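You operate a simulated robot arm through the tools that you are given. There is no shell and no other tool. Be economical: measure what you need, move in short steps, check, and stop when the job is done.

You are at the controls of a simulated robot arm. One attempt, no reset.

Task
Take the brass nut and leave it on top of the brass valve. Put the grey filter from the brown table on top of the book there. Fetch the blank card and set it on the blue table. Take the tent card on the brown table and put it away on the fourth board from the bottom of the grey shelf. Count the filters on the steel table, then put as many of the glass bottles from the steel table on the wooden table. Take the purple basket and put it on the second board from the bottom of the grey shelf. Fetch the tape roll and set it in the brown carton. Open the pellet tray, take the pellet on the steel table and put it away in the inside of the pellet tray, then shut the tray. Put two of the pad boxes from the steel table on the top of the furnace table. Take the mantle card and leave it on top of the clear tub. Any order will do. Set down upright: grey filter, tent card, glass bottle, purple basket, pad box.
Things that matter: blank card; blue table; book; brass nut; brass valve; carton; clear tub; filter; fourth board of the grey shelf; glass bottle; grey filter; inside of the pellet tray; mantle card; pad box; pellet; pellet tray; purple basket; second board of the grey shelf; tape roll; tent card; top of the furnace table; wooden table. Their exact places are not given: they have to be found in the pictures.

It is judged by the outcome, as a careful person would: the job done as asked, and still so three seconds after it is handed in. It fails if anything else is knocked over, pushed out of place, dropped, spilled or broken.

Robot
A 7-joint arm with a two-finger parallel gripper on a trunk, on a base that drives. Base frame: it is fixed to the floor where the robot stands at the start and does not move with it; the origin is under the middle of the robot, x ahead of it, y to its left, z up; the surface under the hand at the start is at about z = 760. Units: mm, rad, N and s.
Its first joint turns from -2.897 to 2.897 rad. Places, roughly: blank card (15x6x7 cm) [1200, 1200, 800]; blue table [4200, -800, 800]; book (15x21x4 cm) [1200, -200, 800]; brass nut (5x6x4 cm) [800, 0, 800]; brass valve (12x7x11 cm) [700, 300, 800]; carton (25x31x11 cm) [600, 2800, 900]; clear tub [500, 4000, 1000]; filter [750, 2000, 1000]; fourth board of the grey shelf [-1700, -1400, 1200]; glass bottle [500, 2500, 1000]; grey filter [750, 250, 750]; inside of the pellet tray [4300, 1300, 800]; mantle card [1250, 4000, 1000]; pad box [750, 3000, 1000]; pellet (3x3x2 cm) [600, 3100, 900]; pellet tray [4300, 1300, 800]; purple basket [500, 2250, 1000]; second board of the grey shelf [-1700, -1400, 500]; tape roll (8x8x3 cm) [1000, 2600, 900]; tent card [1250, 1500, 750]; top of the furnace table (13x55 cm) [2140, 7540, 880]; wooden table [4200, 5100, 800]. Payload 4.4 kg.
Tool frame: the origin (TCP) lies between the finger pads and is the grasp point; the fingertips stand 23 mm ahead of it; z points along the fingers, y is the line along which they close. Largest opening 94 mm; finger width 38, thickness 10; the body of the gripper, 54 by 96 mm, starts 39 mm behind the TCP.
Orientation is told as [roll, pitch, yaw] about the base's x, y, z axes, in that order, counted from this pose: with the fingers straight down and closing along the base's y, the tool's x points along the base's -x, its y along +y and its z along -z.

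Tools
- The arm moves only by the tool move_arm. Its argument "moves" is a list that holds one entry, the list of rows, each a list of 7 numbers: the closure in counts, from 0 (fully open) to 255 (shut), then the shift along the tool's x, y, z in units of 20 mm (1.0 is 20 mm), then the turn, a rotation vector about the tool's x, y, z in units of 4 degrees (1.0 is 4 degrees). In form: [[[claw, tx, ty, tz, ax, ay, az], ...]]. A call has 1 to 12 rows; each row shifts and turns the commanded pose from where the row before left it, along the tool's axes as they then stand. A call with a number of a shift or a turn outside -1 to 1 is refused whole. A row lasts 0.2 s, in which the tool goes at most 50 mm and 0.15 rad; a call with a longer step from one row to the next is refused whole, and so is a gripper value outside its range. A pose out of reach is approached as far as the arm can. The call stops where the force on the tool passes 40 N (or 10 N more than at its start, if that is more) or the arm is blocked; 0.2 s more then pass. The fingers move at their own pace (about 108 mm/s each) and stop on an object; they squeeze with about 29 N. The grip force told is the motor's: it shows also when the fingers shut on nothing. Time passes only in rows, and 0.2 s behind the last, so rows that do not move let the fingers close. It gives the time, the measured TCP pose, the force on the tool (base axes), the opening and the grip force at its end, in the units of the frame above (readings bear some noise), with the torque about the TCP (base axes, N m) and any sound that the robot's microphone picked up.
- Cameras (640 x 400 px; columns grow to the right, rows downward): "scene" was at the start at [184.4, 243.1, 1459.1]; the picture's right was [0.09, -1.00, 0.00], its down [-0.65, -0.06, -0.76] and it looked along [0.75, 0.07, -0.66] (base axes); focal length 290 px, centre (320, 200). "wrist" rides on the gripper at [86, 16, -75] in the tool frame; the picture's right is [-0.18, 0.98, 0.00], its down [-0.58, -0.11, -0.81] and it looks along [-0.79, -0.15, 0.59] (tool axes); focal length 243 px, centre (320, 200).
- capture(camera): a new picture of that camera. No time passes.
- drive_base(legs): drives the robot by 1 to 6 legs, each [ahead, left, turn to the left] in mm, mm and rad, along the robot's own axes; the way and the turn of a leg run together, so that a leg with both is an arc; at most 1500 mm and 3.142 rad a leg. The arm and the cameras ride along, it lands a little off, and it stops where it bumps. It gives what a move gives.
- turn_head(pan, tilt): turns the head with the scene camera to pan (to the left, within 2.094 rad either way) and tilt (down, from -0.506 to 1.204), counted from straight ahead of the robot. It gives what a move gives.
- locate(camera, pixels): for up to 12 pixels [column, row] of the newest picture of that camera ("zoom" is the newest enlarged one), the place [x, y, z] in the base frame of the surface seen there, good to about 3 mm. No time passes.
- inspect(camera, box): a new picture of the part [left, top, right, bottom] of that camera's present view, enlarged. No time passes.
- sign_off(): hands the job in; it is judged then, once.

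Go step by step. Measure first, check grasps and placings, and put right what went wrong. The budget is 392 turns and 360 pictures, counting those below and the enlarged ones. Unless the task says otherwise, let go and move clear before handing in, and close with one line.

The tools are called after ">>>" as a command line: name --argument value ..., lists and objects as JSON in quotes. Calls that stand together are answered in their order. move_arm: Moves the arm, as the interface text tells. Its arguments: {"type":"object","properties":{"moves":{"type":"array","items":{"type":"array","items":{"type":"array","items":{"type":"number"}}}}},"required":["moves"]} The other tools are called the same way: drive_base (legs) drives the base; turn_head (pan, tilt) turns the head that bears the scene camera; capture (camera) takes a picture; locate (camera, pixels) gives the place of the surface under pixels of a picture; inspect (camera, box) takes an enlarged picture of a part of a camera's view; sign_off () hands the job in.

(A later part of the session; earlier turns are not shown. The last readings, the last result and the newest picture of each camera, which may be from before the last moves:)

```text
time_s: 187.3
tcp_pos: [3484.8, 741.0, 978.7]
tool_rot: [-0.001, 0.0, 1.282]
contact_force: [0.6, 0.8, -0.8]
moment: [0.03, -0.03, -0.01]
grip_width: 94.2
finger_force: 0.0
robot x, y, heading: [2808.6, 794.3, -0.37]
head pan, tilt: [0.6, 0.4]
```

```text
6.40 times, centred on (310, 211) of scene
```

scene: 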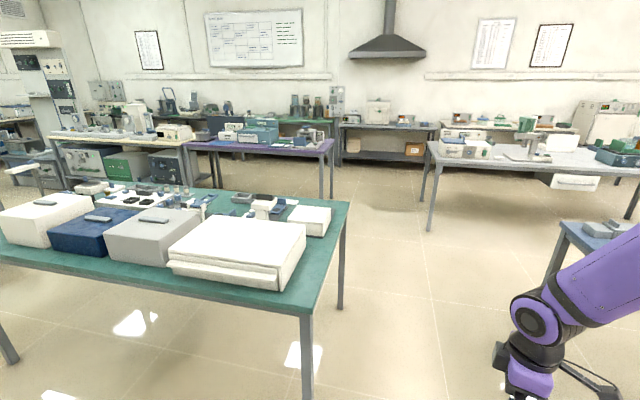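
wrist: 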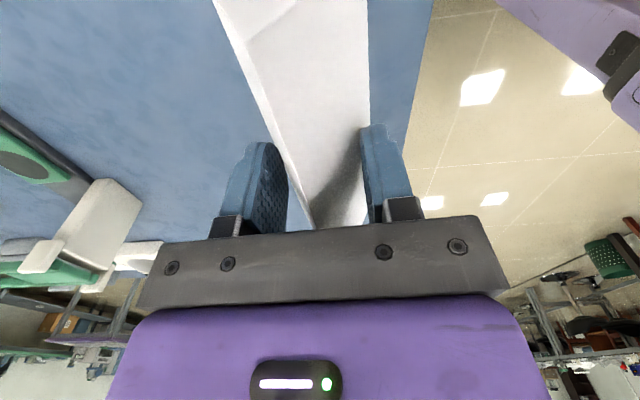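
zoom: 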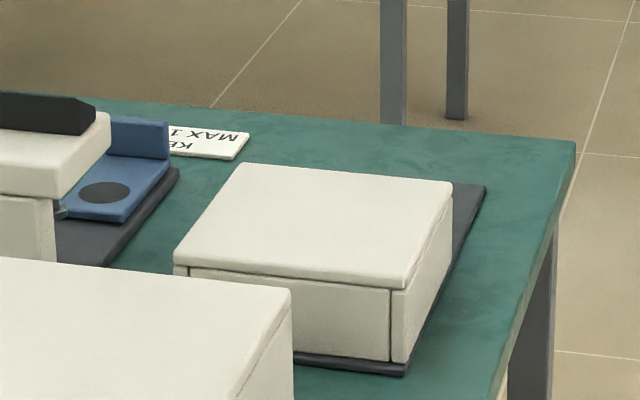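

The pellet tray is a small white unit at ≈(4290,1320), front toward −x or +/-y unclear. I'll raise the arm and approach from the table's right end to view it.

>>> move_arm --moves '[[[0, 0, 0, -1, 0, 0, 0], [0, 0, 0, -1, 0, 0, 0], [0, 0, 0, -1, 0, 0, 0], [0, 0, 0, -1, 0, 0, 0], [0, 0, 0, -1, 0, 0, 0], [0, 0, 0, -1, 0, 0, 0]]]'

>>> drive_base --legs '[[0, 0, 1.935], [-195, 0, 0], [0, -1480, 0]]'

>>> turn_head --pan 0.0 --tilt 0.75

>>> capture --camera "scene"

```text
time_s: 188.7
tcp_pos: [3483.8, 739.6, 1097.6]
tool_rot: [-0.004, -0.001, 1.282]
contact_force: [0.0, 0.5, -0.2]
moment: [0.01, 0.02, -0.01]
grip_width: 93.9
finger_force: 0.0
robot x, y, heading: [2803.1, 793.7, -0.364]
head pan, tilt: [0.6, 0.4]
```

```text
time_s: 202.0
tcp_pos: [4158.6, 1196.8, 1098.9]
tool_rot: [-0.002, 0.0, -3.117]
contact_force: [0.0, -1.7, -0.4]
moment: [-0.03, -0.02, 0.0]
grip_width: 93.9
finger_force: 0.0
robot x, y, heading: [4313.6, 533.7, 1.516]
head pan, tilt: [0.6, 0.4]
```

```text
time_s: 203.0
tcp_pos: [4159.6, 1195.5, 1098.8]
tool_rot: [-0.001, 0.0, -3.117]
contact_force: [0.0, -0.2, 0.6]
moment: [0.0, -0.01, 0.02]
grip_width: 94.1
finger_force: 0.1
robot x, y, heading: [4315.1, 533.7, 1.521]
head pan, tilt: [0.0, 0.75]
```

```text
302 pictures are left
```

scene: 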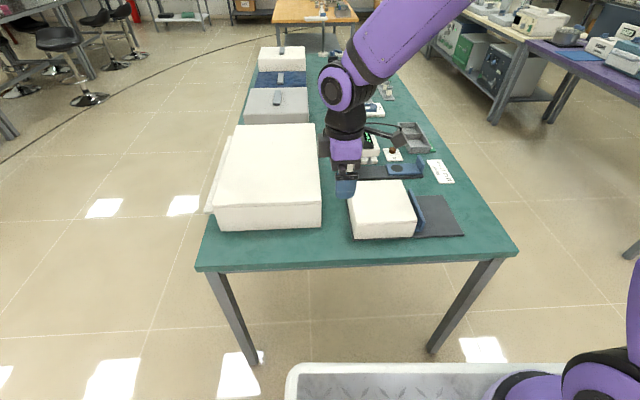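

A blue bar handle at (420,213) is on the unit's +x side, over a dark plate: the drawer opens toward +x. Enlarge.

>>> inspect --camera "scene" --box '[330, 150, 490, 250]'

>>> locate --camera "scene" --pixels '[[412, 197], [425, 225], [416, 200], [420, 215], [440, 215], [463, 235], [415, 235], [352, 238], [350, 190], [408, 185], [385, 210], [430, 200]]'

```text
4.00 times, centred on (410, 200) of scene
```

zoom: 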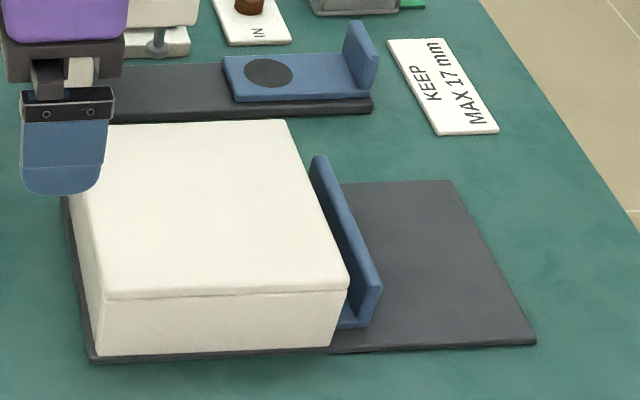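

```text
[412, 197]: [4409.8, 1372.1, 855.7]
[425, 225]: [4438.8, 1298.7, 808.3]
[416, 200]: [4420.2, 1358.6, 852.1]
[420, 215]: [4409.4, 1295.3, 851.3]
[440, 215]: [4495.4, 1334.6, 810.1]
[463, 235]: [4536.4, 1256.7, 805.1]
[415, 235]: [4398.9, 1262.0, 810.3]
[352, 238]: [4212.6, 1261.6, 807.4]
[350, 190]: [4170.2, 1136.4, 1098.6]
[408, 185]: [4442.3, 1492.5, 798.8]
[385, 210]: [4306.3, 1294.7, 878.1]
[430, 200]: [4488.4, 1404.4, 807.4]
```

Tab is at x≈4410–4420, y 1262–1372, top z≈855. Rotate the tool so it closes along x, then move above the tab.

>>> move_arm --moves '[[[0, 0, 0, 0, 0, 0, 0.952], [0, 0, 0, 0, 0, 0, 0.952], [0, 0, 0, 0, 0, 0, 0.952], [0, 0, 0, 0, 0, 0, 0.952], [0, 0, 0, 0, 0, 0, 0.952], [0, 0, 0, 0, 0, 0, 0.952], [0, 0, 0, 0, 0, 0, 0.952], [0, 0, 0, 0, 0, 0, 0.952], [0, 0, 0, 0, 0, 0, 0.952], [0, 0, 0, 0, 0, 0, 0.952], [0, 0, 0, 0, 0, 0, 0.952], [0, 0, 0, 0, 0, 0, 0.952]]]'

>>> move_arm --moves '[[[0, 0, 0, 0, 0, 0, 0.952], [0, 0, 0, 0, 0, 0, 0.952], [0, 0, 0, 0, 0, 0, 0.952], [0, 0, 0, 0, 0, 0, 0.952], [0, 0, 0, 0, 0, 0, 0.952], [0, 0, 0, 0, 0, 0, 0.952], [0, 0, 0, 0, 0, 0, 0.952], [0, 0, 0, 0, 0, 0, 0.952], [0, 0, 0, 0, 0, 0, 0.952], [0, 0, 0, 0, 0, 0, 0.952], [0, 0, 0, 0, 0, 0, 0.952], [0, 0, 0, 0, 0, 0, 0.952]]]'

>>> move_arm --moves '[[[0, 0, -1, 0.4, 0, 0, 0], [0, 0, -1, 0.4, 0, 0, 0], [0, 0, -1, 0.4, 0, 0, 0], [0, 0, -1, 0.4, 0, 0, 0], [0, 0, -1, 0.4, 0, 0, 0], [0, 0, -1, 0.4, 0, 0, 0], [0, 0, -1, 0.4, 0, 0, 0], [0, 0, -1, 0.4, 0, 0, 0], [0, 0, -1, 0.4, 0, 0, 0], [0, 0, -1, 0.4, 0, 0, 0], [0, 0, -1, 0.4, 0, 0, 0], [0, 0, -1, 0.4, 0, 0, 0]]]'

>>> capture --camera "wrist"

>>> capture --camera "scene"

```text
time_s: 205.6
tcp_pos: [4157.6, 1196.0, 1098.3]
tool_rot: [-0.001, -0.001, 2.363]
contact_force: [-0.3, 0.5, 0.4]
moment: [-0.01, -0.01, 0.01]
grip_width: 94.0
finger_force: 0.1
robot x, y, heading: [4311.8, 534.2, 1.511]
head pan, tilt: [0.0, 0.75]
```

```text
time_s: 208.2
tcp_pos: [4158.1, 1197.9, 1097.3]
tool_rot: [0.001, -0.003, 1.569]
contact_force: [0.1, -0.9, -0.3]
moment: [-0.02, 0.0, 0.01]
grip_width: 94.0
finger_force: 0.0
robot x, y, heading: [4316.4, 533.0, 1.515]
head pan, tilt: [0.0, 0.75]
```

```text
time_s: 210.8
tcp_pos: [4399.3, 1197.0, 1003.9]
tool_rot: [0.0, -0.002, 1.571]
contact_force: [-0.7, -0.5, 0.7]
moment: [0.0, -0.04, 0.03]
grip_width: 94.1
finger_force: 0.1
robot x, y, heading: [4312.2, 531.5, 1.516]
head pan, tilt: [0.0, 0.75]
```

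```text
300 pictures are left
```

wrist: 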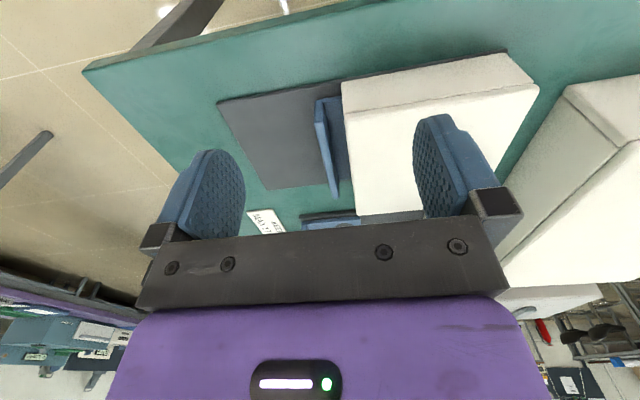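

```text
299 pictures are left
```

scene: 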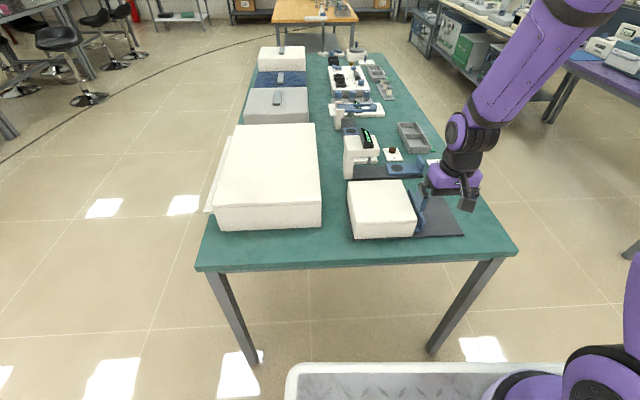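

There is a visible gap between tab and housing. Enlarge and measure from the wrist.

>>> inspect --camera "wrist" --box '[270, 70, 430, 220]'

>>> locate --camera "wrist" --pixels '[[318, 112], [325, 112], [336, 185], [331, 175], [343, 110], [347, 150], [354, 200], [337, 120], [343, 160], [317, 140], [328, 100], [375, 130]]'

```text
2.67 times, centred on (350, 145) of wrist
```

zoom: 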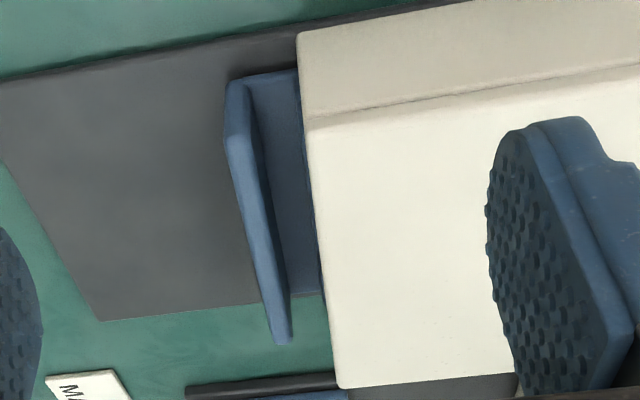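

```text
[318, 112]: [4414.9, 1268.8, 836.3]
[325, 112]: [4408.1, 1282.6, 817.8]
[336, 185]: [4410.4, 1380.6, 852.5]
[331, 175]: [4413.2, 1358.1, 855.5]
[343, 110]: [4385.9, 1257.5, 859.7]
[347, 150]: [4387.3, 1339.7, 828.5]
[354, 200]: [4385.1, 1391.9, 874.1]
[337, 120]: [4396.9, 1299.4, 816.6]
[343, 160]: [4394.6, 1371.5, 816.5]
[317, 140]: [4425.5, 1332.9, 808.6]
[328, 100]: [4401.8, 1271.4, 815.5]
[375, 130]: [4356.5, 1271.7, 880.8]
```

Tab spans x 4408–4418, gap to housing 22 mm. I'll set the opening to ~20 mm, and go over (4413,1325).

>>> move_arm --moves '[[[201, -0.8, -0.35, 0, 0, 0, 0], [201, -0.8, -0.35, 0, 0, 0, 0], [201, -0.8, 0, 0.6, 0, 0, 0], [201, -0.8, 0, 0.6, 0, 0, 0], [201, -0.8, 0, 0.6, 0, 0, 0], [201, -0.8, 0, 0.6, 0, 0, 0], [201, -0.8, 0, 0.6, 0, 0, 0], [201, -0.8, 0, 0.6, 0, 0, 0], [201, 0, 0, 0.7, 0, 0, 0], [201, 0, 0, 0.7, 0, 0, 0]]]'

>>> capture --camera "wrist"

>>> inspect --camera "scene" --box '[340, 130, 500, 250]'

```text
time_s: 213.0
tcp_pos: [4413.1, 1323.8, 902.0]
tool_rot: [0.002, -0.001, 1.571]
contact_force: [-0.7, -0.7, 0.4]
moment: [0.02, 0.0, 0.0]
grip_width: 19.9
finger_force: 0.2
robot x, y, heading: [4315.4, 532.7, 1.517]
head pan, tilt: [0.0, 0.75]
```

```text
297 pictures are left
```

wrist: 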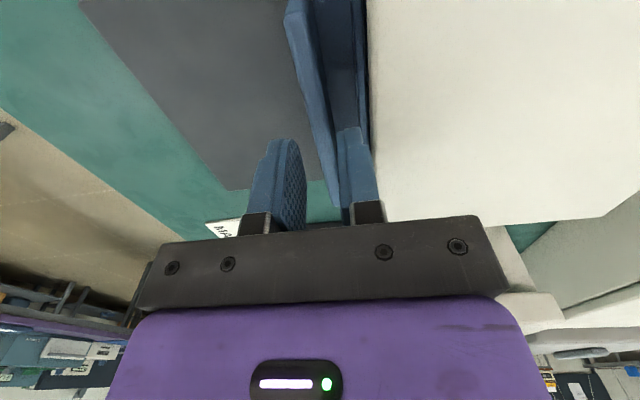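

```text
3.33 times, centred on (420, 190) of scene
```

zoom: 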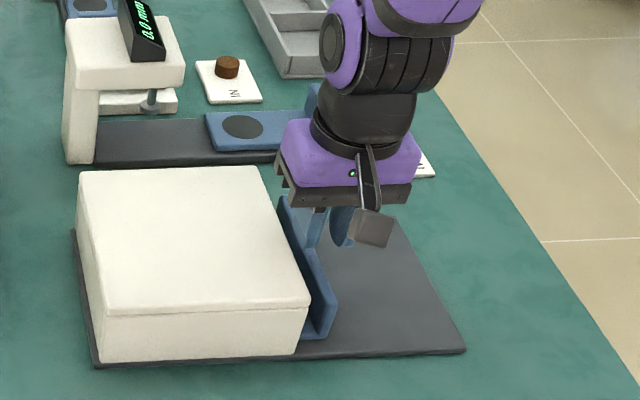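

Finger positions look right around the tab. Descend to z≈853 carefully.

>>> move_arm --moves '[[[201, 0, 0, 0.5, 0, 0, 0], [201, 0, 0, 0.5, 0, 0, 0], [201, 0, 0, 0.5, 0, 0, 0], [201, 0, 0, 0.5, 0, 0, 0], [201, 0, 0, 0.4, 0, 0, 0], [255, 0, 0, 0, 0, 0, 0], [255, 0, 0, 0, 0, 0, 0]]]'

>>> inspect --camera "scene" --box '[340, 130, 500, 250]'

```text
time_s: 214.6
tcp_pos: [4413.1, 1324.2, 855.3]
tool_rot: [0.001, -0.002, 1.569]
contact_force: [14.9, 2.0, 10.4]
moment: [-0.99, -0.19, 1.67]
grip_width: 11.6
finger_force: 44.7
robot x, y, heading: [4313.2, 533.0, 1.516]
head pan, tilt: [0.0, 0.75]
```

```text
3.33 times, centred on (420, 190) of scene
```

zoom: 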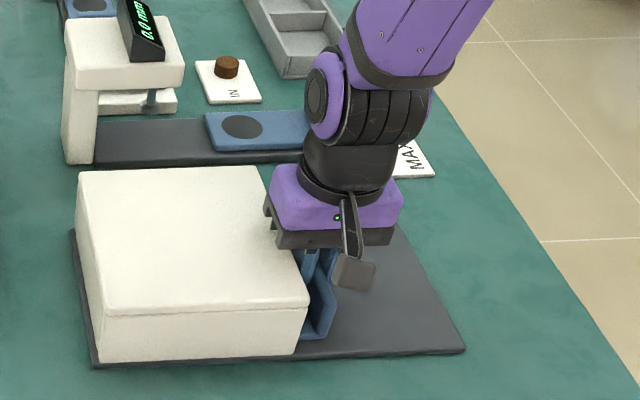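

Tab gripped. Pull toward +x in small steps.

>>> move_arm --moves '[[[255, 0, -0.2, 0, 0, 0, 0], [255, 0, -0.3, 0, 0, 0, 0], [255, 0, -0.3, 0, 0, 0, 0], [255, 0, -0.3, 0, 0, 0, 0], [255, 0, -0.3, 0, 0, 0, 0]]]'

>>> inspect --camera "scene" --box '[340, 130, 500, 250]'

```text
time_s: 215.8
tcp_pos: [4440.4, 1324.0, 854.6]
tool_rot: [0.0, -0.003, 1.571]
contact_force: [0.0, -2.0, 2.1]
moment: [1.57, 0.03, 1.56]
grip_width: 11.9
finger_force: 44.4
robot x, y, heading: [4314.7, 534.7, 1.513]
head pan, tilt: [0.0, 0.75]
```

```text
3.33 times, centred on (420, 190) of scene
```

zoom: 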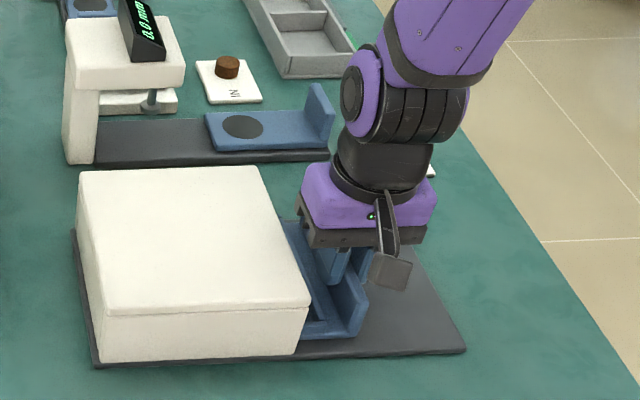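

The drawer follows. Continue pulling.

>>> move_arm --moves '[[[255, 0, -0.35, 0, 0, 0, 0], [255, 0, -0.35, 0, 0, 0, 0], [255, 0, -0.35, 0, 0, 0, 0], [255, 0, -0.35, 0, 0, 0, 0], [255, 0, -0.35, 0, 0, 0, 0], [255, 0, -0.35, 0, 0, 0, 0], [255, 0, -0.35, 0, 0, 0, 0], [255, 0, -0.35, 0, 0, 0, 0], [255, 0, -0.35, 0, 0, 0, 0], [255, 0, -0.35, 0, 0, 0, 0]]]'

>>> inspect --camera "scene" --box '[340, 130, 500, 250]'

```text
time_s: 218.0
tcp_pos: [4511.7, 1324.7, 855.6]
tool_rot: [0.001, -0.003, 1.57]
contact_force: [-0.3, 0.8, 5.2]
moment: [0.55, 0.04, 1.52]
grip_width: 11.6
finger_force: 45.4
robot x, y, heading: [4314.2, 538.1, 1.516]
head pan, tilt: [0.0, 0.75]
```

```text
3.33 times, centred on (420, 190) of scene
```

zoom: 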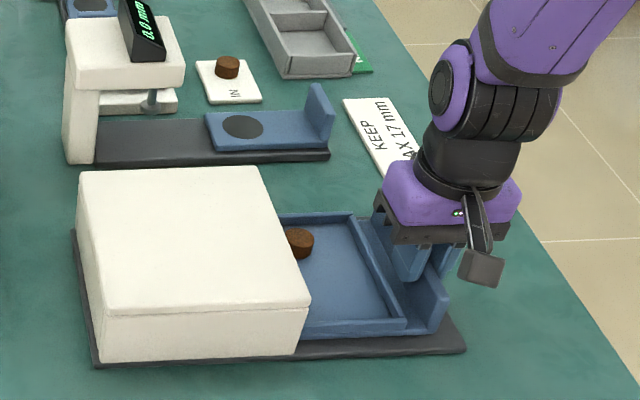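

Drawer is open, with a pellet already inside at zoom (300,243), and enough room. Release the tab and rise.

>>> move_arm --moves '[[[201, 0, 0, 0, 0, 0, 0], [201, 0, 0, 0, 0, 0, 0], [201, 0, 0, -0.4, 0, 0, 0], [201, 0, 0, -0.6, 0, 0, 0], [201, 0, 0, -1, 0, 0, 0], [201, 0, 0, -1, 0, 0, 0], [0, 0, 0, -1, 0, 0, 0], [0, 0, 0, -1, 0, 0, 0], [0, 0, 0, -1, 0, 0, 0], [0, 0, 0, -1, 0, 0, 0]]]'

>>> inspect --camera "scene" --box '[340, 130, 500, 250]'

>>> locate --camera "zoom" --pixels '[[297, 237], [340, 275], [395, 325], [350, 220], [308, 300], [440, 300], [400, 318]]'

```text
time_s: 220.2
tcp_pos: [4512.0, 1324.1, 994.4]
tool_rot: [-0.001, -0.003, 1.569]
contact_force: [-0.5, 0.1, 1.1]
moment: [0.01, 0.0, -0.03]
grip_width: 94.1
finger_force: 0.1
robot x, y, heading: [4314.3, 535.5, 1.518]
head pan, tilt: [0.0, 0.75]
```

```text
3.33 times, centred on (420, 190) of scene
```

zoom: 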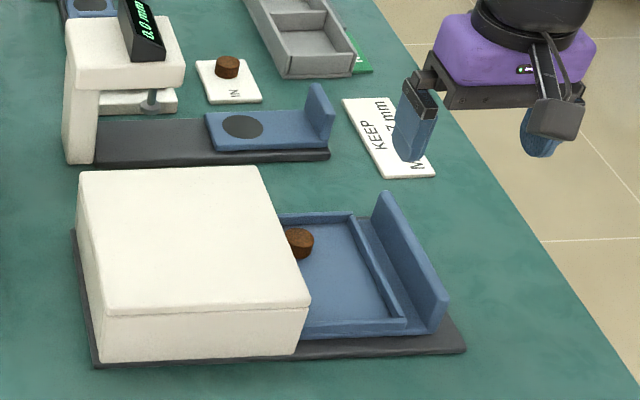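

```text
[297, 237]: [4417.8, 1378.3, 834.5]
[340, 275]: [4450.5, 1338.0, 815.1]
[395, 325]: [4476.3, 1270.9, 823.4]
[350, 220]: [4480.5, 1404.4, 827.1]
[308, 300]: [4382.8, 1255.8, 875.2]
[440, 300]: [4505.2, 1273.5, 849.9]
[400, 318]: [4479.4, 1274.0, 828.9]
```

Drawer stays open. Now drive back to the brown table's far side for the tent card.

>>> drive_base --legs '[[0, 1450, 0], [850, 0, 0], [0, 0, 1.605], [820, 0, 0]]'

>>> turn_head --pan 0.0 --tilt 0.7

>>> capture --camera "scene"

>>> capture --camera "wrist"

```text
time_s: 239.4
tcp_pos: [1277.5, 1603.8, 993.8]
tool_rot: [0.001, -0.002, -3.099]
contact_force: [0.1, 0.1, 0.1]
moment: [0.02, 0.0, 0.01]
grip_width: 93.9
finger_force: 0.0
robot x, y, heading: [2074.9, 1443.2, 3.13]
head pan, tilt: [0.0, 0.75]
```

```text
time_s: 240.0
tcp_pos: [1275.7, 1603.2, 993.8]
tool_rot: [-0.001, -0.002, -3.098]
contact_force: [-0.5, -0.2, -0.3]
moment: [0.01, -0.02, -0.03]
grip_width: 93.6
finger_force: 0.0
robot x, y, heading: [2074.6, 1443.6, 3.132]
head pan, tilt: [0.0, 0.7]
```

```text
291 pictures are left
```

scene: 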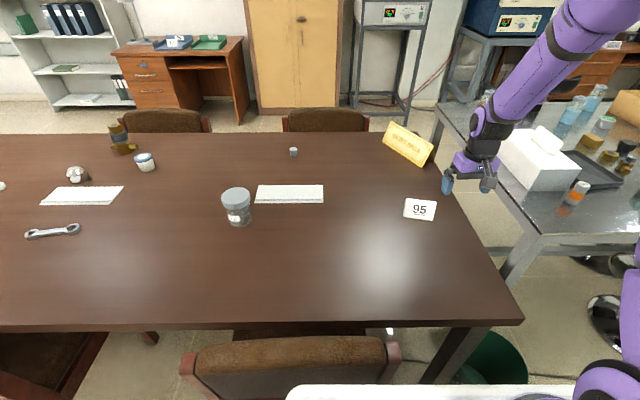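

```text
290 pictures are left
```

wrist: 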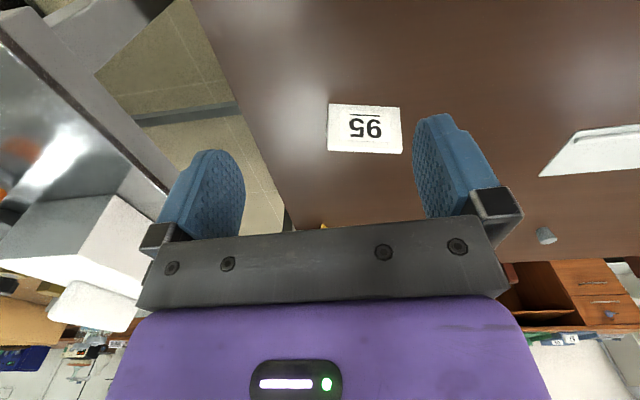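

Locate the tent card's corners.

>>> locate --camera "wrist" --pixels '[[330, 150], [401, 152], [331, 106], [398, 109], [366, 152], [365, 107], [366, 130]]'

>>> locate --camera "scene" --pixels '[[405, 200], [435, 202], [404, 216], [433, 220], [420, 201]]'

```text
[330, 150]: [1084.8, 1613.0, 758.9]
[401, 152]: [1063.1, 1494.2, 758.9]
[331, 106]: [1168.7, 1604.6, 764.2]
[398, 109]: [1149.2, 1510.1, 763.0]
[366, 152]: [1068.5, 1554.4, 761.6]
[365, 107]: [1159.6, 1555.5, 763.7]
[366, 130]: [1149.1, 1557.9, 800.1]
```

```text
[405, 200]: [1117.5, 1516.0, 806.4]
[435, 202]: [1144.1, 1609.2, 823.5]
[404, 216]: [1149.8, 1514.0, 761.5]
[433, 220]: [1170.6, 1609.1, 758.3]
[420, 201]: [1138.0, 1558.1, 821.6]
```

Ridge centre ≈(1137,1558), direction ≈0.2 rad off y. Move above and rotate −76°.

>>> move_arm --moves '[[[0, -0.88, 0.245, 0.2, 0, 0, 0], [0, -0.88, 0.245, 0.2, 0, 0, 0], [0, -0.88, 0.245, 0.2, 0, 0, 0], [0, -0.88, 0.245, 0.2, 0, 0, 0], [0, -0.88, 0.245, 0.2, 0, 0, 0], [0, -0.88, 0.245, 0.2, 0, 0, 0], [0, -0.88, 0.245, 0.2, 0, 0, 0], [0, -0.88, 0.245, 0.2, 0, 0, 0], [0, 0, 0, 0, 0, 0, -0.951], [0, 0, 0, 0, 0, 0, -0.951], [0, 0, 0, 0, 0, 0, -0.951], [0, 0, 0, 0, 0, 0, -0.951]]]'

>>> move_arm --moves '[[[0, 0, 0, 0, 0, 0, -0.951], [0, 0, 0, 0, 0, 0, -0.951], [0, 0, 0, 0, 0, 0, -0.951], [0, 0, 0, 0, 0, 0, -0.951], [0, 0, 0, 0, 0, 0, -0.951], [0, 0, 0, 0, 0, 0, -0.951], [0, 0, 0, 0, 0, 0, -0.951], [0, 0, 0, 0, 0, 0, -0.951]]]'

>>> move_arm --moves '[[[0, 0, 0, 0.5, 0, 0, -0.951], [0, 0, 0, 0.5, 0, 0, -0.951], [0, 0, 0, 0.5, 0, 0, -0.951], [0, 0, 0, 0.5, 0, 0, -0.951], [0, 0, 0, 0.5, 0, 0, -0.951], [0, 0, 0, 0.5, 0, 0, -0.951], [0, 0, 0, 0.5, 0, 0, -0.951], [0, 0, 0, 0.5, 0, 0, -0.951]]]'

>>> capture --camera "wrist"

>>> inspect --camera "scene" --box '[340, 130, 500, 250]'

```text
time_s: 242.6
tcp_pos: [1137.9, 1558.7, 963.0]
tool_rot: [-0.001, -0.001, -2.831]
contact_force: [0.3, -0.1, -0.4]
moment: [-0.03, -0.01, -0.03]
grip_width: 93.7
finger_force: 0.1
robot x, y, heading: [2073.5, 1442.2, 3.131]
head pan, tilt: [0.0, 0.7]
```

```text
time_s: 244.4
tcp_pos: [1138.5, 1558.5, 962.7]
tool_rot: [-0.001, -0.001, -2.299]
contact_force: [-0.2, 0.5, 0.0]
moment: [0.0, -0.02, 0.01]
grip_width: 94.1
finger_force: 0.1
robot x, y, heading: [2077.2, 1441.2, 3.128]
head pan, tilt: [0.0, 0.7]
```

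```text
time_s: 246.2
tcp_pos: [1137.7, 1558.0, 883.8]
tool_rot: [-0.001, 0.0, -1.77]
contact_force: [-0.2, -0.2, 0.5]
moment: [-0.02, 0.01, 0.03]
grip_width: 94.2
finger_force: 0.0
robot x, y, heading: [2075.5, 1442.4, 3.132]
head pan, tilt: [0.0, 0.7]
```

```text
289 pictures are left
```

wrist: 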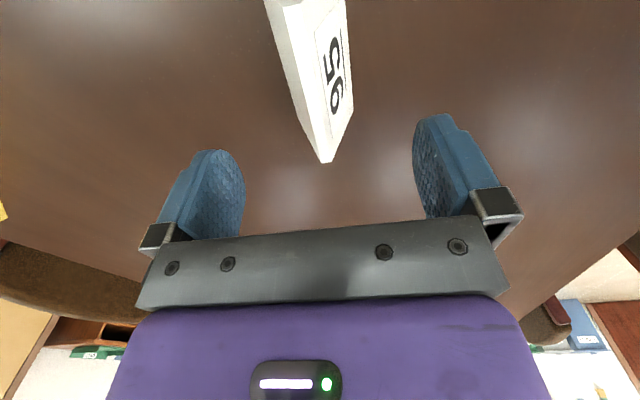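

```text
3.33 times, centred on (420, 190) of scene
```

zoom: 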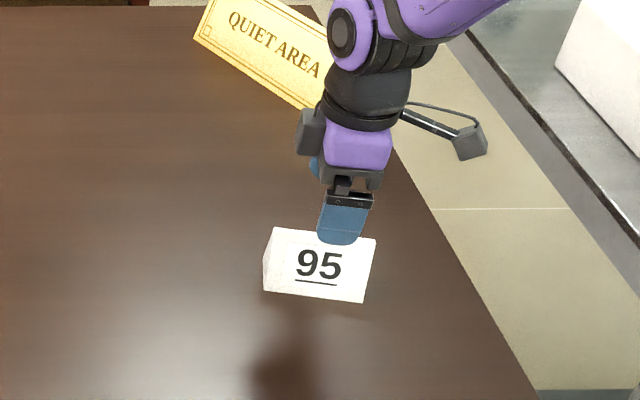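

Aligned. Descend to z≈787 and grip.

>>> move_arm --moves '[[[0, 0, 0, 1, 0, 0, 0], [0, 0, 0, 1, 0, 0, 0], [0, 0, 0, 1, 0, 0, 0], [0, 0, 0, 1, 0, 0, 0], [0, 0, 0, 0.8, 0, 0, 0], [255, 0, 0, 0, 0, 0, 0], [255, 0, 0, 0, 0, 0, 0], [255, 0, 0, 0, 0, 0, 0], [255, 0, 0, -0.1, 0, 0, 0], [255, 0, 0, -0.2, 0, 0, 0], [255, 0, 0, -0.3, 0, 0, 0], [255, 0, 0, -0.3, 0, 0, 0]]]'

>>> capture --camera "wrist"

```text
time_s: 248.8
tcp_pos: [1138.1, 1559.2, 804.3]
tool_rot: [-0.002, 0.0, -1.773]
contact_force: [0.0, 1.0, -1.0]
moment: [0.01, -0.03, -0.02]
grip_width: 48.0
finger_force: 29.3
robot x, y, heading: [2074.9, 1442.4, 3.133]
head pan, tilt: [0.0, 0.7]
```

```text
287 pictures are left
```

wrist: 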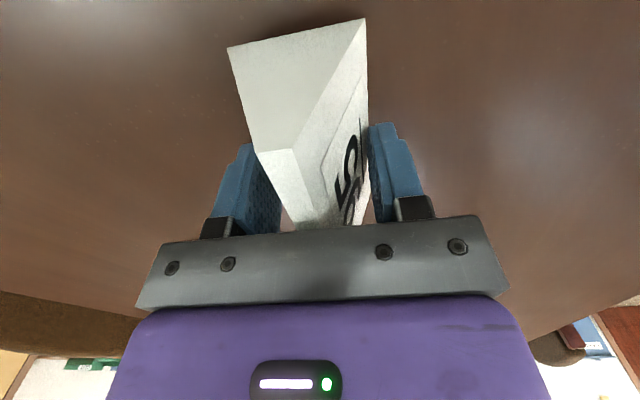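

Held at 48 mm. Lift, turn the tool back in line with the robot (ridge along the arm), and retract.

>>> move_arm --moves '[[[255, 0, 0, -0.3, 0, 0, 0], [255, 0, 0, -0.5, 0, 0, 0], [255, 0, 0, -0.5, 0, 0, 0.3], [255, 0, 0, -0.5, 0, 0, 0.6], [255, 0, 0, -0.5, 0, 0, 0.9], [255, 0, 0, -0.5, 0, 0, 0.98], [255, 0, 0, -0.5, 0, 0, 0.98], [255, 0, 0, -0.5, 0, 0, 0.98], [255, 0, 0, -0.5, 0, 0, 0.98], [255, 0, 0, -0.5, 0, 0, 0.98], [255, 0, 0, -0.5, 0, 0, 0.98], [255, 0, 0, -0.5, 0, 0, 0.98]]]'

>>> move_arm --moves '[[[255, 0, 0, -0.5, 0, 0, 0.98], [255, 0, 0, -0.5, 0, 0, 0.98], [255, 0, 0, -0.5, 0, 0, 0.98], [255, 0, 0, -0.5, 0, 0, 0.98], [255, 0, 0, -0.5, 0, 0, 0.98], [255, 0, 0, -0.5, 0, 0, 0.98], [255, 0, 0, -0.5, 0, 0, 0.98], [255, 0, 0, 0, 0, 0, 0.98], [255, 0, 0, 0, 0, 0, 0.98], [255, 0, 0, 0, 0, 0, 0.98], [255, 0, 0, 0, 0, 0, 0.98], [255, 0, 0, 0, 0, 0, 0.1]]]'

>>> move_arm --moves '[[[255, 0.3, 0, 0, 0, 0, 0], [255, 0.6, 0, 0, 0, 0, 0], [255, 0.9, 0, 0, 0, 0, 0], [255, 1, 0, 0, 0, 0, 0], [255, 1, 0, 0, 0, 0, 0], [255, 1, 0, 0, 0, 0, 0], [255, 1, 0, 0, 0, 0, 0], [255, 1, 0, 0, 0, 0, 0], [255, 1, 0, 0, 0, 0, 0], [255, 1, 0, 0, 0, 0, 0], [255, 1, 0, 0, 0, 0, 0], [255, 0.6, 0, 0, 0, 0, 0]]]'

>>> drive_base --legs '[[-280, 0, 0], [0, 1400, 0], [0, 1400, 0]]'

```text
time_s: 251.4
tcp_pos: [1137.4, 1558.5, 919.0]
tool_rot: [-0.003, -0.002, -2.376]
contact_force: [-0.5, -0.1, -1.3]
moment: [0.01, 0.0, 0.03]
grip_width: 48.0
finger_force: 29.2
robot x, y, heading: [2075.6, 1441.0, 3.132]
head pan, tilt: [0.0, 0.7]
```

```text
time_s: 254.0
tcp_pos: [1137.5, 1557.6, 990.6]
tool_rot: [-0.001, -0.002, -3.136]
contact_force: [0.1, 1.2, -1.3]
moment: [-0.01, 0.0, 0.0]
grip_width: 47.9
finger_force: 29.4
robot x, y, heading: [2074.3, 1445.3, 3.133]
head pan, tilt: [0.0, 0.7]
```

```text
time_s: 256.6
tcp_pos: [1345.1, 1559.8, 989.3]
tool_rot: [0.0, 0.0, -3.136]
contact_force: [0.5, 0.7, -0.2]
moment: [-0.02, 0.0, 0.02]
grip_width: 47.4
finger_force: 28.9
robot x, y, heading: [2073.3, 1445.1, 3.126]
head pan, tilt: [0.0, 0.7]
```

```text
time_s: 271.6
tcp_pos: [1666.5, -1251.5, 990.2]
tool_rot: [0.0, -0.003, -3.091]
contact_force: [0.1, -0.1, -1.0]
moment: [0.03, -0.01, 0.01]
grip_width: 45.7
finger_force: 29.2
robot x, y, heading: [2401.8, -1332.1, -3.105]
head pan, tilt: [0.0, 0.7]
```

Width still 45.7. Drive along −x toward the shelf.

>>> drive_base --legs '[[1450, 0, -0.02], [1450, 0, 0]]'

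>>> turn_head --pan 0.0 --tilt 0.35

>>> capture --camera "scene"

```text
time_s: 285.7
tcp_pos: [-1243.4, -1389.5, 990.3]
tool_rot: [0.0, 0.0, -3.07]
contact_force: [0.7, -0.5, -1.2]
moment: [0.0, -0.04, -0.02]
grip_width: 44.3
finger_force: 28.9
robot x, y, heading: [-508.8, -1456.1, -3.087]
head pan, tilt: [0.0, 0.7]
```

```text
time_s: 286.5
tcp_pos: [-1245.3, -1388.4, 990.4]
tool_rot: [0.001, 0.0, -3.071]
contact_force: [0.3, -1.0, 0.0]
moment: [0.01, 0.05, -0.01]
grip_width: 44.2
finger_force: 28.9
robot x, y, heading: [-509.7, -1458.4, -3.089]
head pan, tilt: [0.0, 0.351]
```

```text
286 pictures are left
```

scene: 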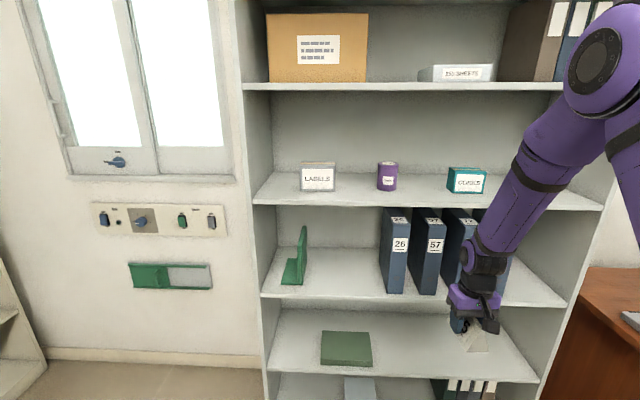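

Boards visible: fourth is the LABELS board (row ~195). Locate heights, edges and free spots.

>>> locate --camera "scene" --pixels '[[300, 86], [290, 203], [420, 205], [290, 293], [300, 368], [360, 385], [345, 190], [425, 190], [420, 175], [500, 205], [270, 165], [380, 345]]'

>>> inspect --camera "scene" --box '[240, 130, 620, 400]'

```text
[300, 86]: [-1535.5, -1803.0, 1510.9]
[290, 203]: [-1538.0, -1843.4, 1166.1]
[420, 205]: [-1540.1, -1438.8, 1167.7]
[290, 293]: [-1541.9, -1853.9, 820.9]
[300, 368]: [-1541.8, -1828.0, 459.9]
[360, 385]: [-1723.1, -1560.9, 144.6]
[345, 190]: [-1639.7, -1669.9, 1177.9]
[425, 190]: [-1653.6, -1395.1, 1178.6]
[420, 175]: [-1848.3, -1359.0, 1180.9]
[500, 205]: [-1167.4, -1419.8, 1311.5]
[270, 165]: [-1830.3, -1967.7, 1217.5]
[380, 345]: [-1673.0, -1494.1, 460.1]
```

```text
1.48 times, centred on (430, 265) of scene
```

zoom: 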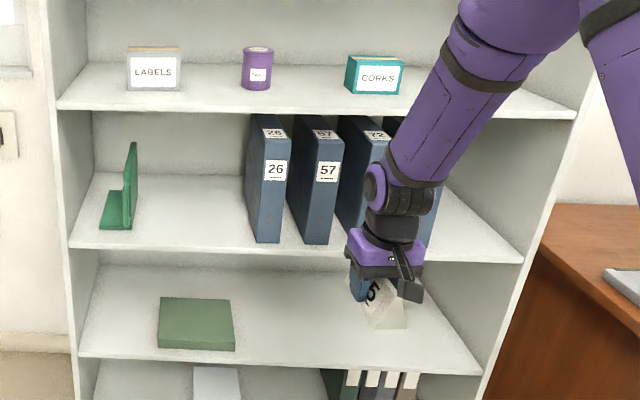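

>>> locate --camera "zoom" --pixels '[[130, 88], [178, 88], [245, 85], [270, 85], [350, 90], [400, 92], [560, 115], [530, 95], [450, 105], [65, 100], [95, 95], [385, 325]]'

>>> capture --camera "wrist"

```text
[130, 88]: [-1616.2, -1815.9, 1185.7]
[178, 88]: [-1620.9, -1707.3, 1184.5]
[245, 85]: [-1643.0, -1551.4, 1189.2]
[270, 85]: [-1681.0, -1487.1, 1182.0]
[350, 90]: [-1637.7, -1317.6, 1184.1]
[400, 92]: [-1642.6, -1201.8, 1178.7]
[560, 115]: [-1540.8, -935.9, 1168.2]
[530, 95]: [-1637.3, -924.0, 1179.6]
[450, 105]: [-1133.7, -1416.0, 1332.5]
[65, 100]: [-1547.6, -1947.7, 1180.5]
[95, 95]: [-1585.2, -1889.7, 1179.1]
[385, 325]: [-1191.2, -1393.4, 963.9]
```

```text
284 pictures are left
```

wrist: 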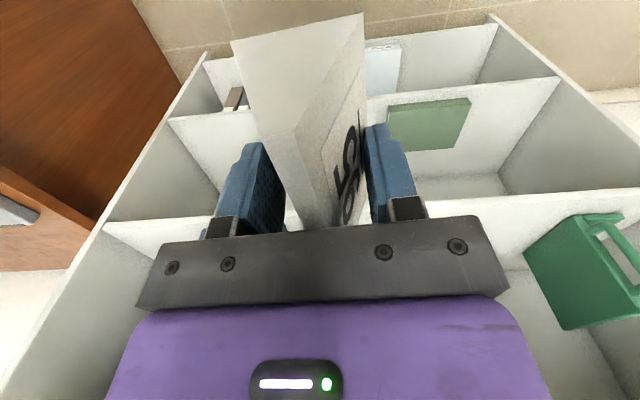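

Target: fourth board z≈1179, free between y −1200 and −925. Raise the arm to ~1290 and then tilt the tool 35° forward.

>>> move_arm --moves '[[[255, 0, 0, -0.4, 0, 0, 0], [255, 0, 0, -0.8, 0, 0, 0], [255, 0, 0, -1, 0, 0, 0], [255, 0, 0, -1, 0, 0, 0], [255, 0, 0, -1, 0, 0, 0], [255, 0, 0, -1, 0, 0, 0], [255, 0, 0, -1, 0, 0, 0], [255, 0, 0, -1, 0, 0, 0], [255, 0, 0, -1, 0, 0, 0], [255, 0, 0, -1, 0, 0, 0], [255, 0, 0, -1, 0, 0, 0], [255, 0, 0, -1, 0, 0, 0]]]'

>>> move_arm --moves '[[[255, 0, 0, -1, 0, 0, 0], [255, 0, 0, -1, 0, 0, 0], [255, 0, 0, -1, 0, 0, 0], [255, 0, 0, 0, 0, -0.97, 0], [255, 0, 0, 0, 0, -0.97, 0], [255, 0, 0, 0, 0, -0.97, 0], [255, 0, 0, 0, 0, -0.97, 0], [255, 0, 0, 0, 0, -0.97, 0], [255, 0, 0, 0, 0, -0.97, 0], [255, 0, 0, 0, 0, -0.97, 0], [255, 0, 0, 0, 0, -0.97, 0], [255, 0, 0, 0, 0, -0.97, 0]]]'

>>> turn_head --pan -0.2 --tilt 0.4

>>> capture --camera "scene"

>>> capture --camera "wrist"

```text
time_s: 289.1
tcp_pos: [-1243.8, -1389.9, 1213.9]
tool_rot: [0.0, -0.002, -3.071]
contact_force: [-0.1, 0.2, -0.7]
moment: [-0.02, 0.01, 0.01]
grip_width: 43.8
finger_force: 28.6
robot x, y, heading: [-512.5, -1456.1, -3.087]
head pan, tilt: [0.0, 0.351]
```

```text
time_s: 291.7
tcp_pos: [-1244.6, -1389.1, 1273.7]
tool_rot: [0.001, -0.613, -3.07]
contact_force: [0.1, -0.3, 0.8]
moment: [-0.02, 0.01, 0.03]
grip_width: 43.3
finger_force: 28.3
robot x, y, heading: [-508.1, -1458.9, -3.083]
head pan, tilt: [0.0, 0.351]
```

```text
time_s: 292.4
tcp_pos: [-1243.7, -1388.5, 1275.0]
tool_rot: [0.0, -0.61, -3.069]
contact_force: [-0.7, 0.0, -1.0]
moment: [0.03, -0.02, 0.02]
grip_width: 43.5
finger_force: 29.3
robot x, y, heading: [-507.5, -1459.0, -3.084]
head pan, tilt: [-0.201, 0.4]
```

```text
283 pictures are left
```

scene: 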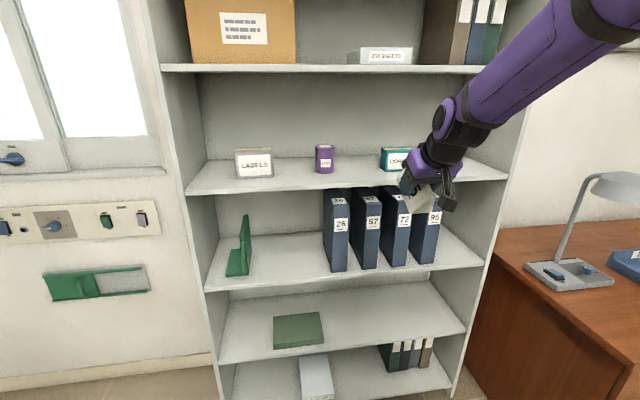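

```text
282 pictures are left
```

wrist: 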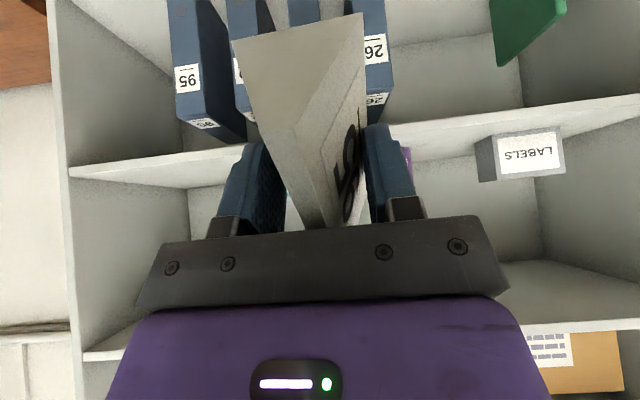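

Tilted fine, card still firm. Check the desk's nearest edge before driving.

>>> locate --camera "scene" --pixels '[[500, 265], [600, 340], [560, 380], [495, 225], [460, 380], [470, 350], [438, 180], [505, 182]]'

```text
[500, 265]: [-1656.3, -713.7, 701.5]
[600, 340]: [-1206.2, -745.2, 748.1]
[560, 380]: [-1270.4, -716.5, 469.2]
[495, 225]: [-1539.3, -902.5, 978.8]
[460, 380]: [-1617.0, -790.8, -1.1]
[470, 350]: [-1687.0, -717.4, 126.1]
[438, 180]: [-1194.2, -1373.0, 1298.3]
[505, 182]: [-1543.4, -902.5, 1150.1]
```

Desk is clear (y>−745). Strafe right 343 and go ahead 230.

>>> drive_base --legs '[[0, -343, 0], [230, 0, 0]]'

>>> turn_head --pan 0.0 --tilt 0.4

>>> capture --camera "scene"

>>> capture --camera "wrist"

```text
time_s: 296.0
tcp_pos: [-1493.3, -1059.8, 1274.4]
tool_rot: [0.001, -0.611, -3.072]
contact_force: [0.0, 0.0, -0.8]
moment: [0.01, -0.01, 0.03]
grip_width: 43.3
finger_force: 28.6
robot x, y, heading: [-760.1, -1128.6, -3.083]
head pan, tilt: [-0.201, 0.4]
```

```text
time_s: 296.7
tcp_pos: [-1494.6, -1059.5, 1273.8]
tool_rot: [0.0, -0.612, -3.07]
contact_force: [0.1, 0.1, -2.1]
moment: [-0.03, -0.01, 0.0]
grip_width: 43.2
finger_force: 29.1
robot x, y, heading: [-756.5, -1127.3, -3.087]
head pan, tilt: [0.0, 0.4]
```

```text
281 pictures are left
```

scene: 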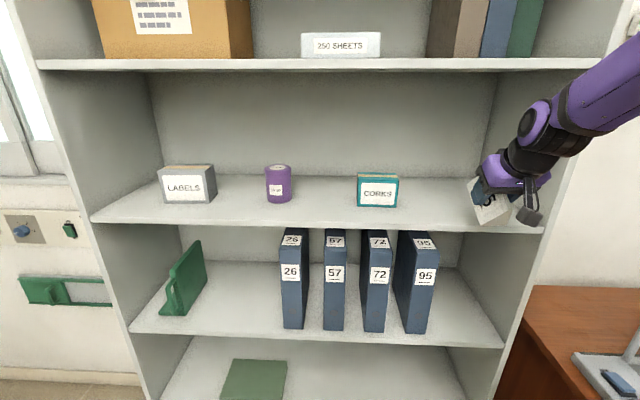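

```text
280 pictures are left
```

wrist: 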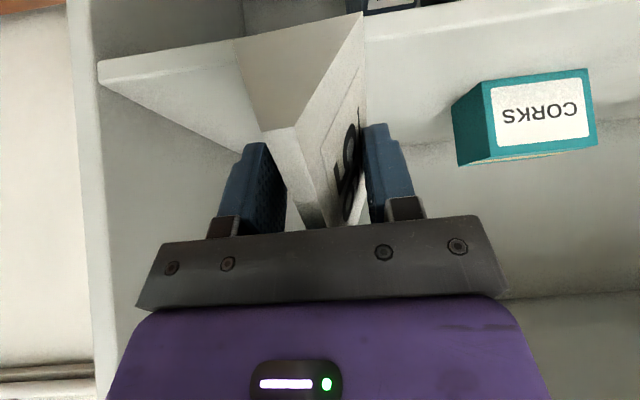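

Advance the arm horizontally 108 mm into the shelf.

>>> move_arm --moves '[[[255, -0.737, 0, 0.517, 0, 0, 0], [255, -0.737, 0, 0.517, 0, 0, 0], [255, -0.737, 0, 0.517, 0, 0, 0], [255, -0.737, 0, 0.517, 0, 0, 0], [255, -0.737, 0, 0.517, 0, 0, 0], [255, -0.737, 0, 0.517, 0, 0, 0], [255, 0, 0, 0, 0, 0, 0]]]'

>>> capture --camera "scene"

>>> inspect --camera "scene" --box '[360, 120, 600, 270]'

```text
time_s: 298.3
tcp_pos: [-1601.1, -1067.7, 1274.5]
tool_rot: [0.0, -0.609, -3.069]
contact_force: [-0.7, -0.9, -0.8]
moment: [0.0, -0.02, -0.01]
grip_width: 42.9
finger_force: 28.8
robot x, y, heading: [-763.7, -1130.5, -3.09]
head pan, tilt: [0.0, 0.4]
```

```text
279 pictures are left
```

scene: 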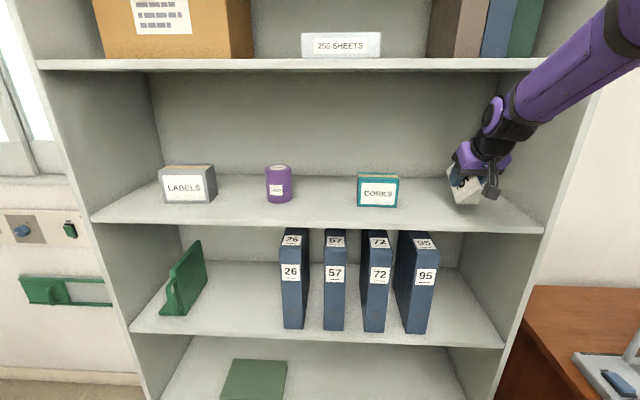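

```text
2.67 times, centred on (480, 195) of scene
```

zoom: 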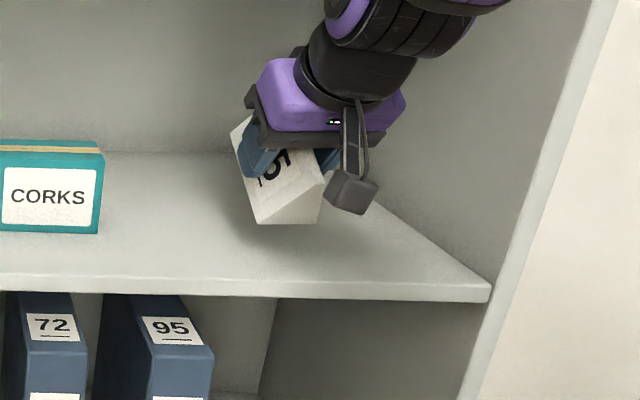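

Lower until the near end touches.

>>> move_arm --moves '[[[255, 0.23, 0, 0.327, 0, 0, 0], [255, 0.287, 0, 0.41, 0, 0, 0], [255, 0.287, 0, 0.41, 0, 0, 0], [255, 0.172, 0, 0.246, 0, 0, 0]]]'

>>> move_arm --moves '[[[255, 0.086, 0, 0.123, 0, 0, 0], [255, 0.086, 0, 0.123, 0, 0, 0], [255, 0.086, 0, 0.123, 0, 0, 0]]]'

>>> inspect --camera "scene" --box '[360, 120, 600, 270]'

```text
time_s: 299.3
tcp_pos: [-1601.0, -1067.2, 1239.4]
tool_rot: [0.001, -0.61, -3.069]
contact_force: [-0.1, 0.4, -0.5]
moment: [-0.01, 0.01, -0.03]
grip_width: 42.6
finger_force: 29.1
robot x, y, heading: [-761.0, -1129.2, -3.088]
head pan, tilt: [0.0, 0.4]
```

```text
time_s: 300.1
tcp_pos: [-1601.6, -1067.0, 1234.3]
tool_rot: [-0.001, -0.619, -3.07]
contact_force: [-7.0, -1.9, 31.7]
moment: [-0.02, -0.39, 0.01]
grip_width: 42.8
finger_force: 29.0
robot x, y, heading: [-761.5, -1128.6, -3.091]
head pan, tilt: [0.0, 0.4]
```

```text
2.67 times, centred on (480, 195) of scene
```

zoom: 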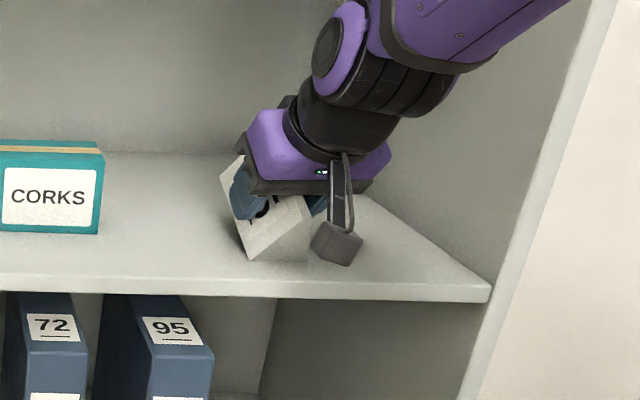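

It's rigid in the grip, so I'll reduce the tilt instead: back off 4 mm, rotate toward vertical to ~17°, while watching the upper board.

>>> move_arm --moves '[[[255, -0.115, 0, -0.164, 0, 0, 0], [255, 0, 0, 0, 0, 0.8, 0], [255, 0, 0, 0, 0, 0.8, 0], [255, 0, 0, 0, 0, 0.8, 0]]]'

>>> capture --camera "scene"

```text
time_s: 301.1
tcp_pos: [-1602.4, -1067.8, 1234.6]
tool_rot: [0.0, -0.442, -3.071]
contact_force: [0.0, -0.4, -0.6]
moment: [0.01, 0.01, 0.03]
grip_width: 43.1
finger_force: 29.3
robot x, y, heading: [-756.7, -1132.5, -3.085]
head pan, tilt: [0.0, 0.4]
```

```text
276 pictures are left
```

scene: 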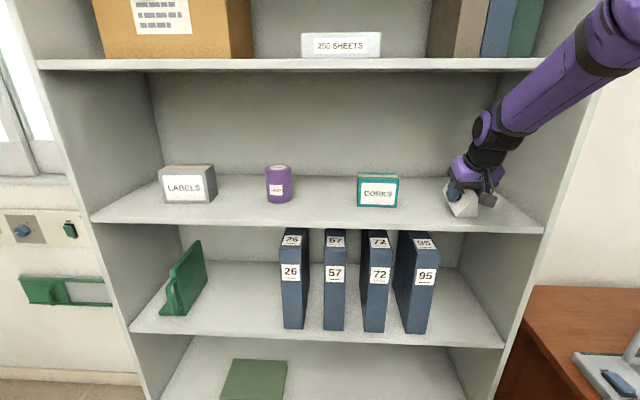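

>>> locate --camera "scene" --pixels '[[505, 97], [530, 77], [480, 112], [555, 55], [478, 130]]'

```text
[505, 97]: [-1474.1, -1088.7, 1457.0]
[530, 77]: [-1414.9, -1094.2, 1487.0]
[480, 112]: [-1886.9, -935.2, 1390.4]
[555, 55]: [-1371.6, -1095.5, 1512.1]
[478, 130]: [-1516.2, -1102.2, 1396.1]
```

There is clearance for nearly vertical (arm top ≈1470 vs board ≈1497). Rotate further in steps.

>>> move_arm --moves '[[[255, 0, 0, 0, 0, 0.8, 0], [255, 0, 0, 0, 0, 0.8, 0], [255, 0, 0, 0, 0, 0.8, 0]]]'

>>> capture --camera "scene"

>>> locate --camera "scene" --pixels '[[490, 97], [510, 77], [465, 112], [535, 60], [470, 125], [478, 105]]'

```text
time_s: 301.9
tcp_pos: [-1601.4, -1067.8, 1234.3]
tool_rot: [0.0, -0.276, -3.071]
contact_force: [-0.2, 0.0, -0.3]
moment: [0.02, -0.02, -0.01]
grip_width: 43.0
finger_force: 29.0
robot x, y, heading: [-758.2, -1128.8, -3.087]
head pan, tilt: [0.0, 0.4]
```

```text
275 pictures are left
```

scene: 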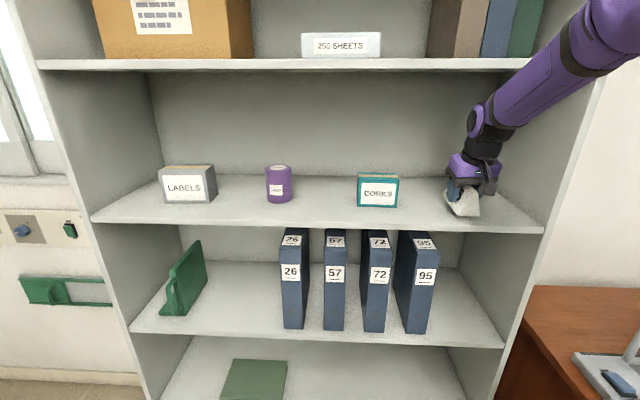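

```text
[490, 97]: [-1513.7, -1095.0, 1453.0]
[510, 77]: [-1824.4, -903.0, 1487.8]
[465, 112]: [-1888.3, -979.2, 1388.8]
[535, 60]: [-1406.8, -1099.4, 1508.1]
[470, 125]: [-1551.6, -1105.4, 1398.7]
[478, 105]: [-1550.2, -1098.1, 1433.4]
```

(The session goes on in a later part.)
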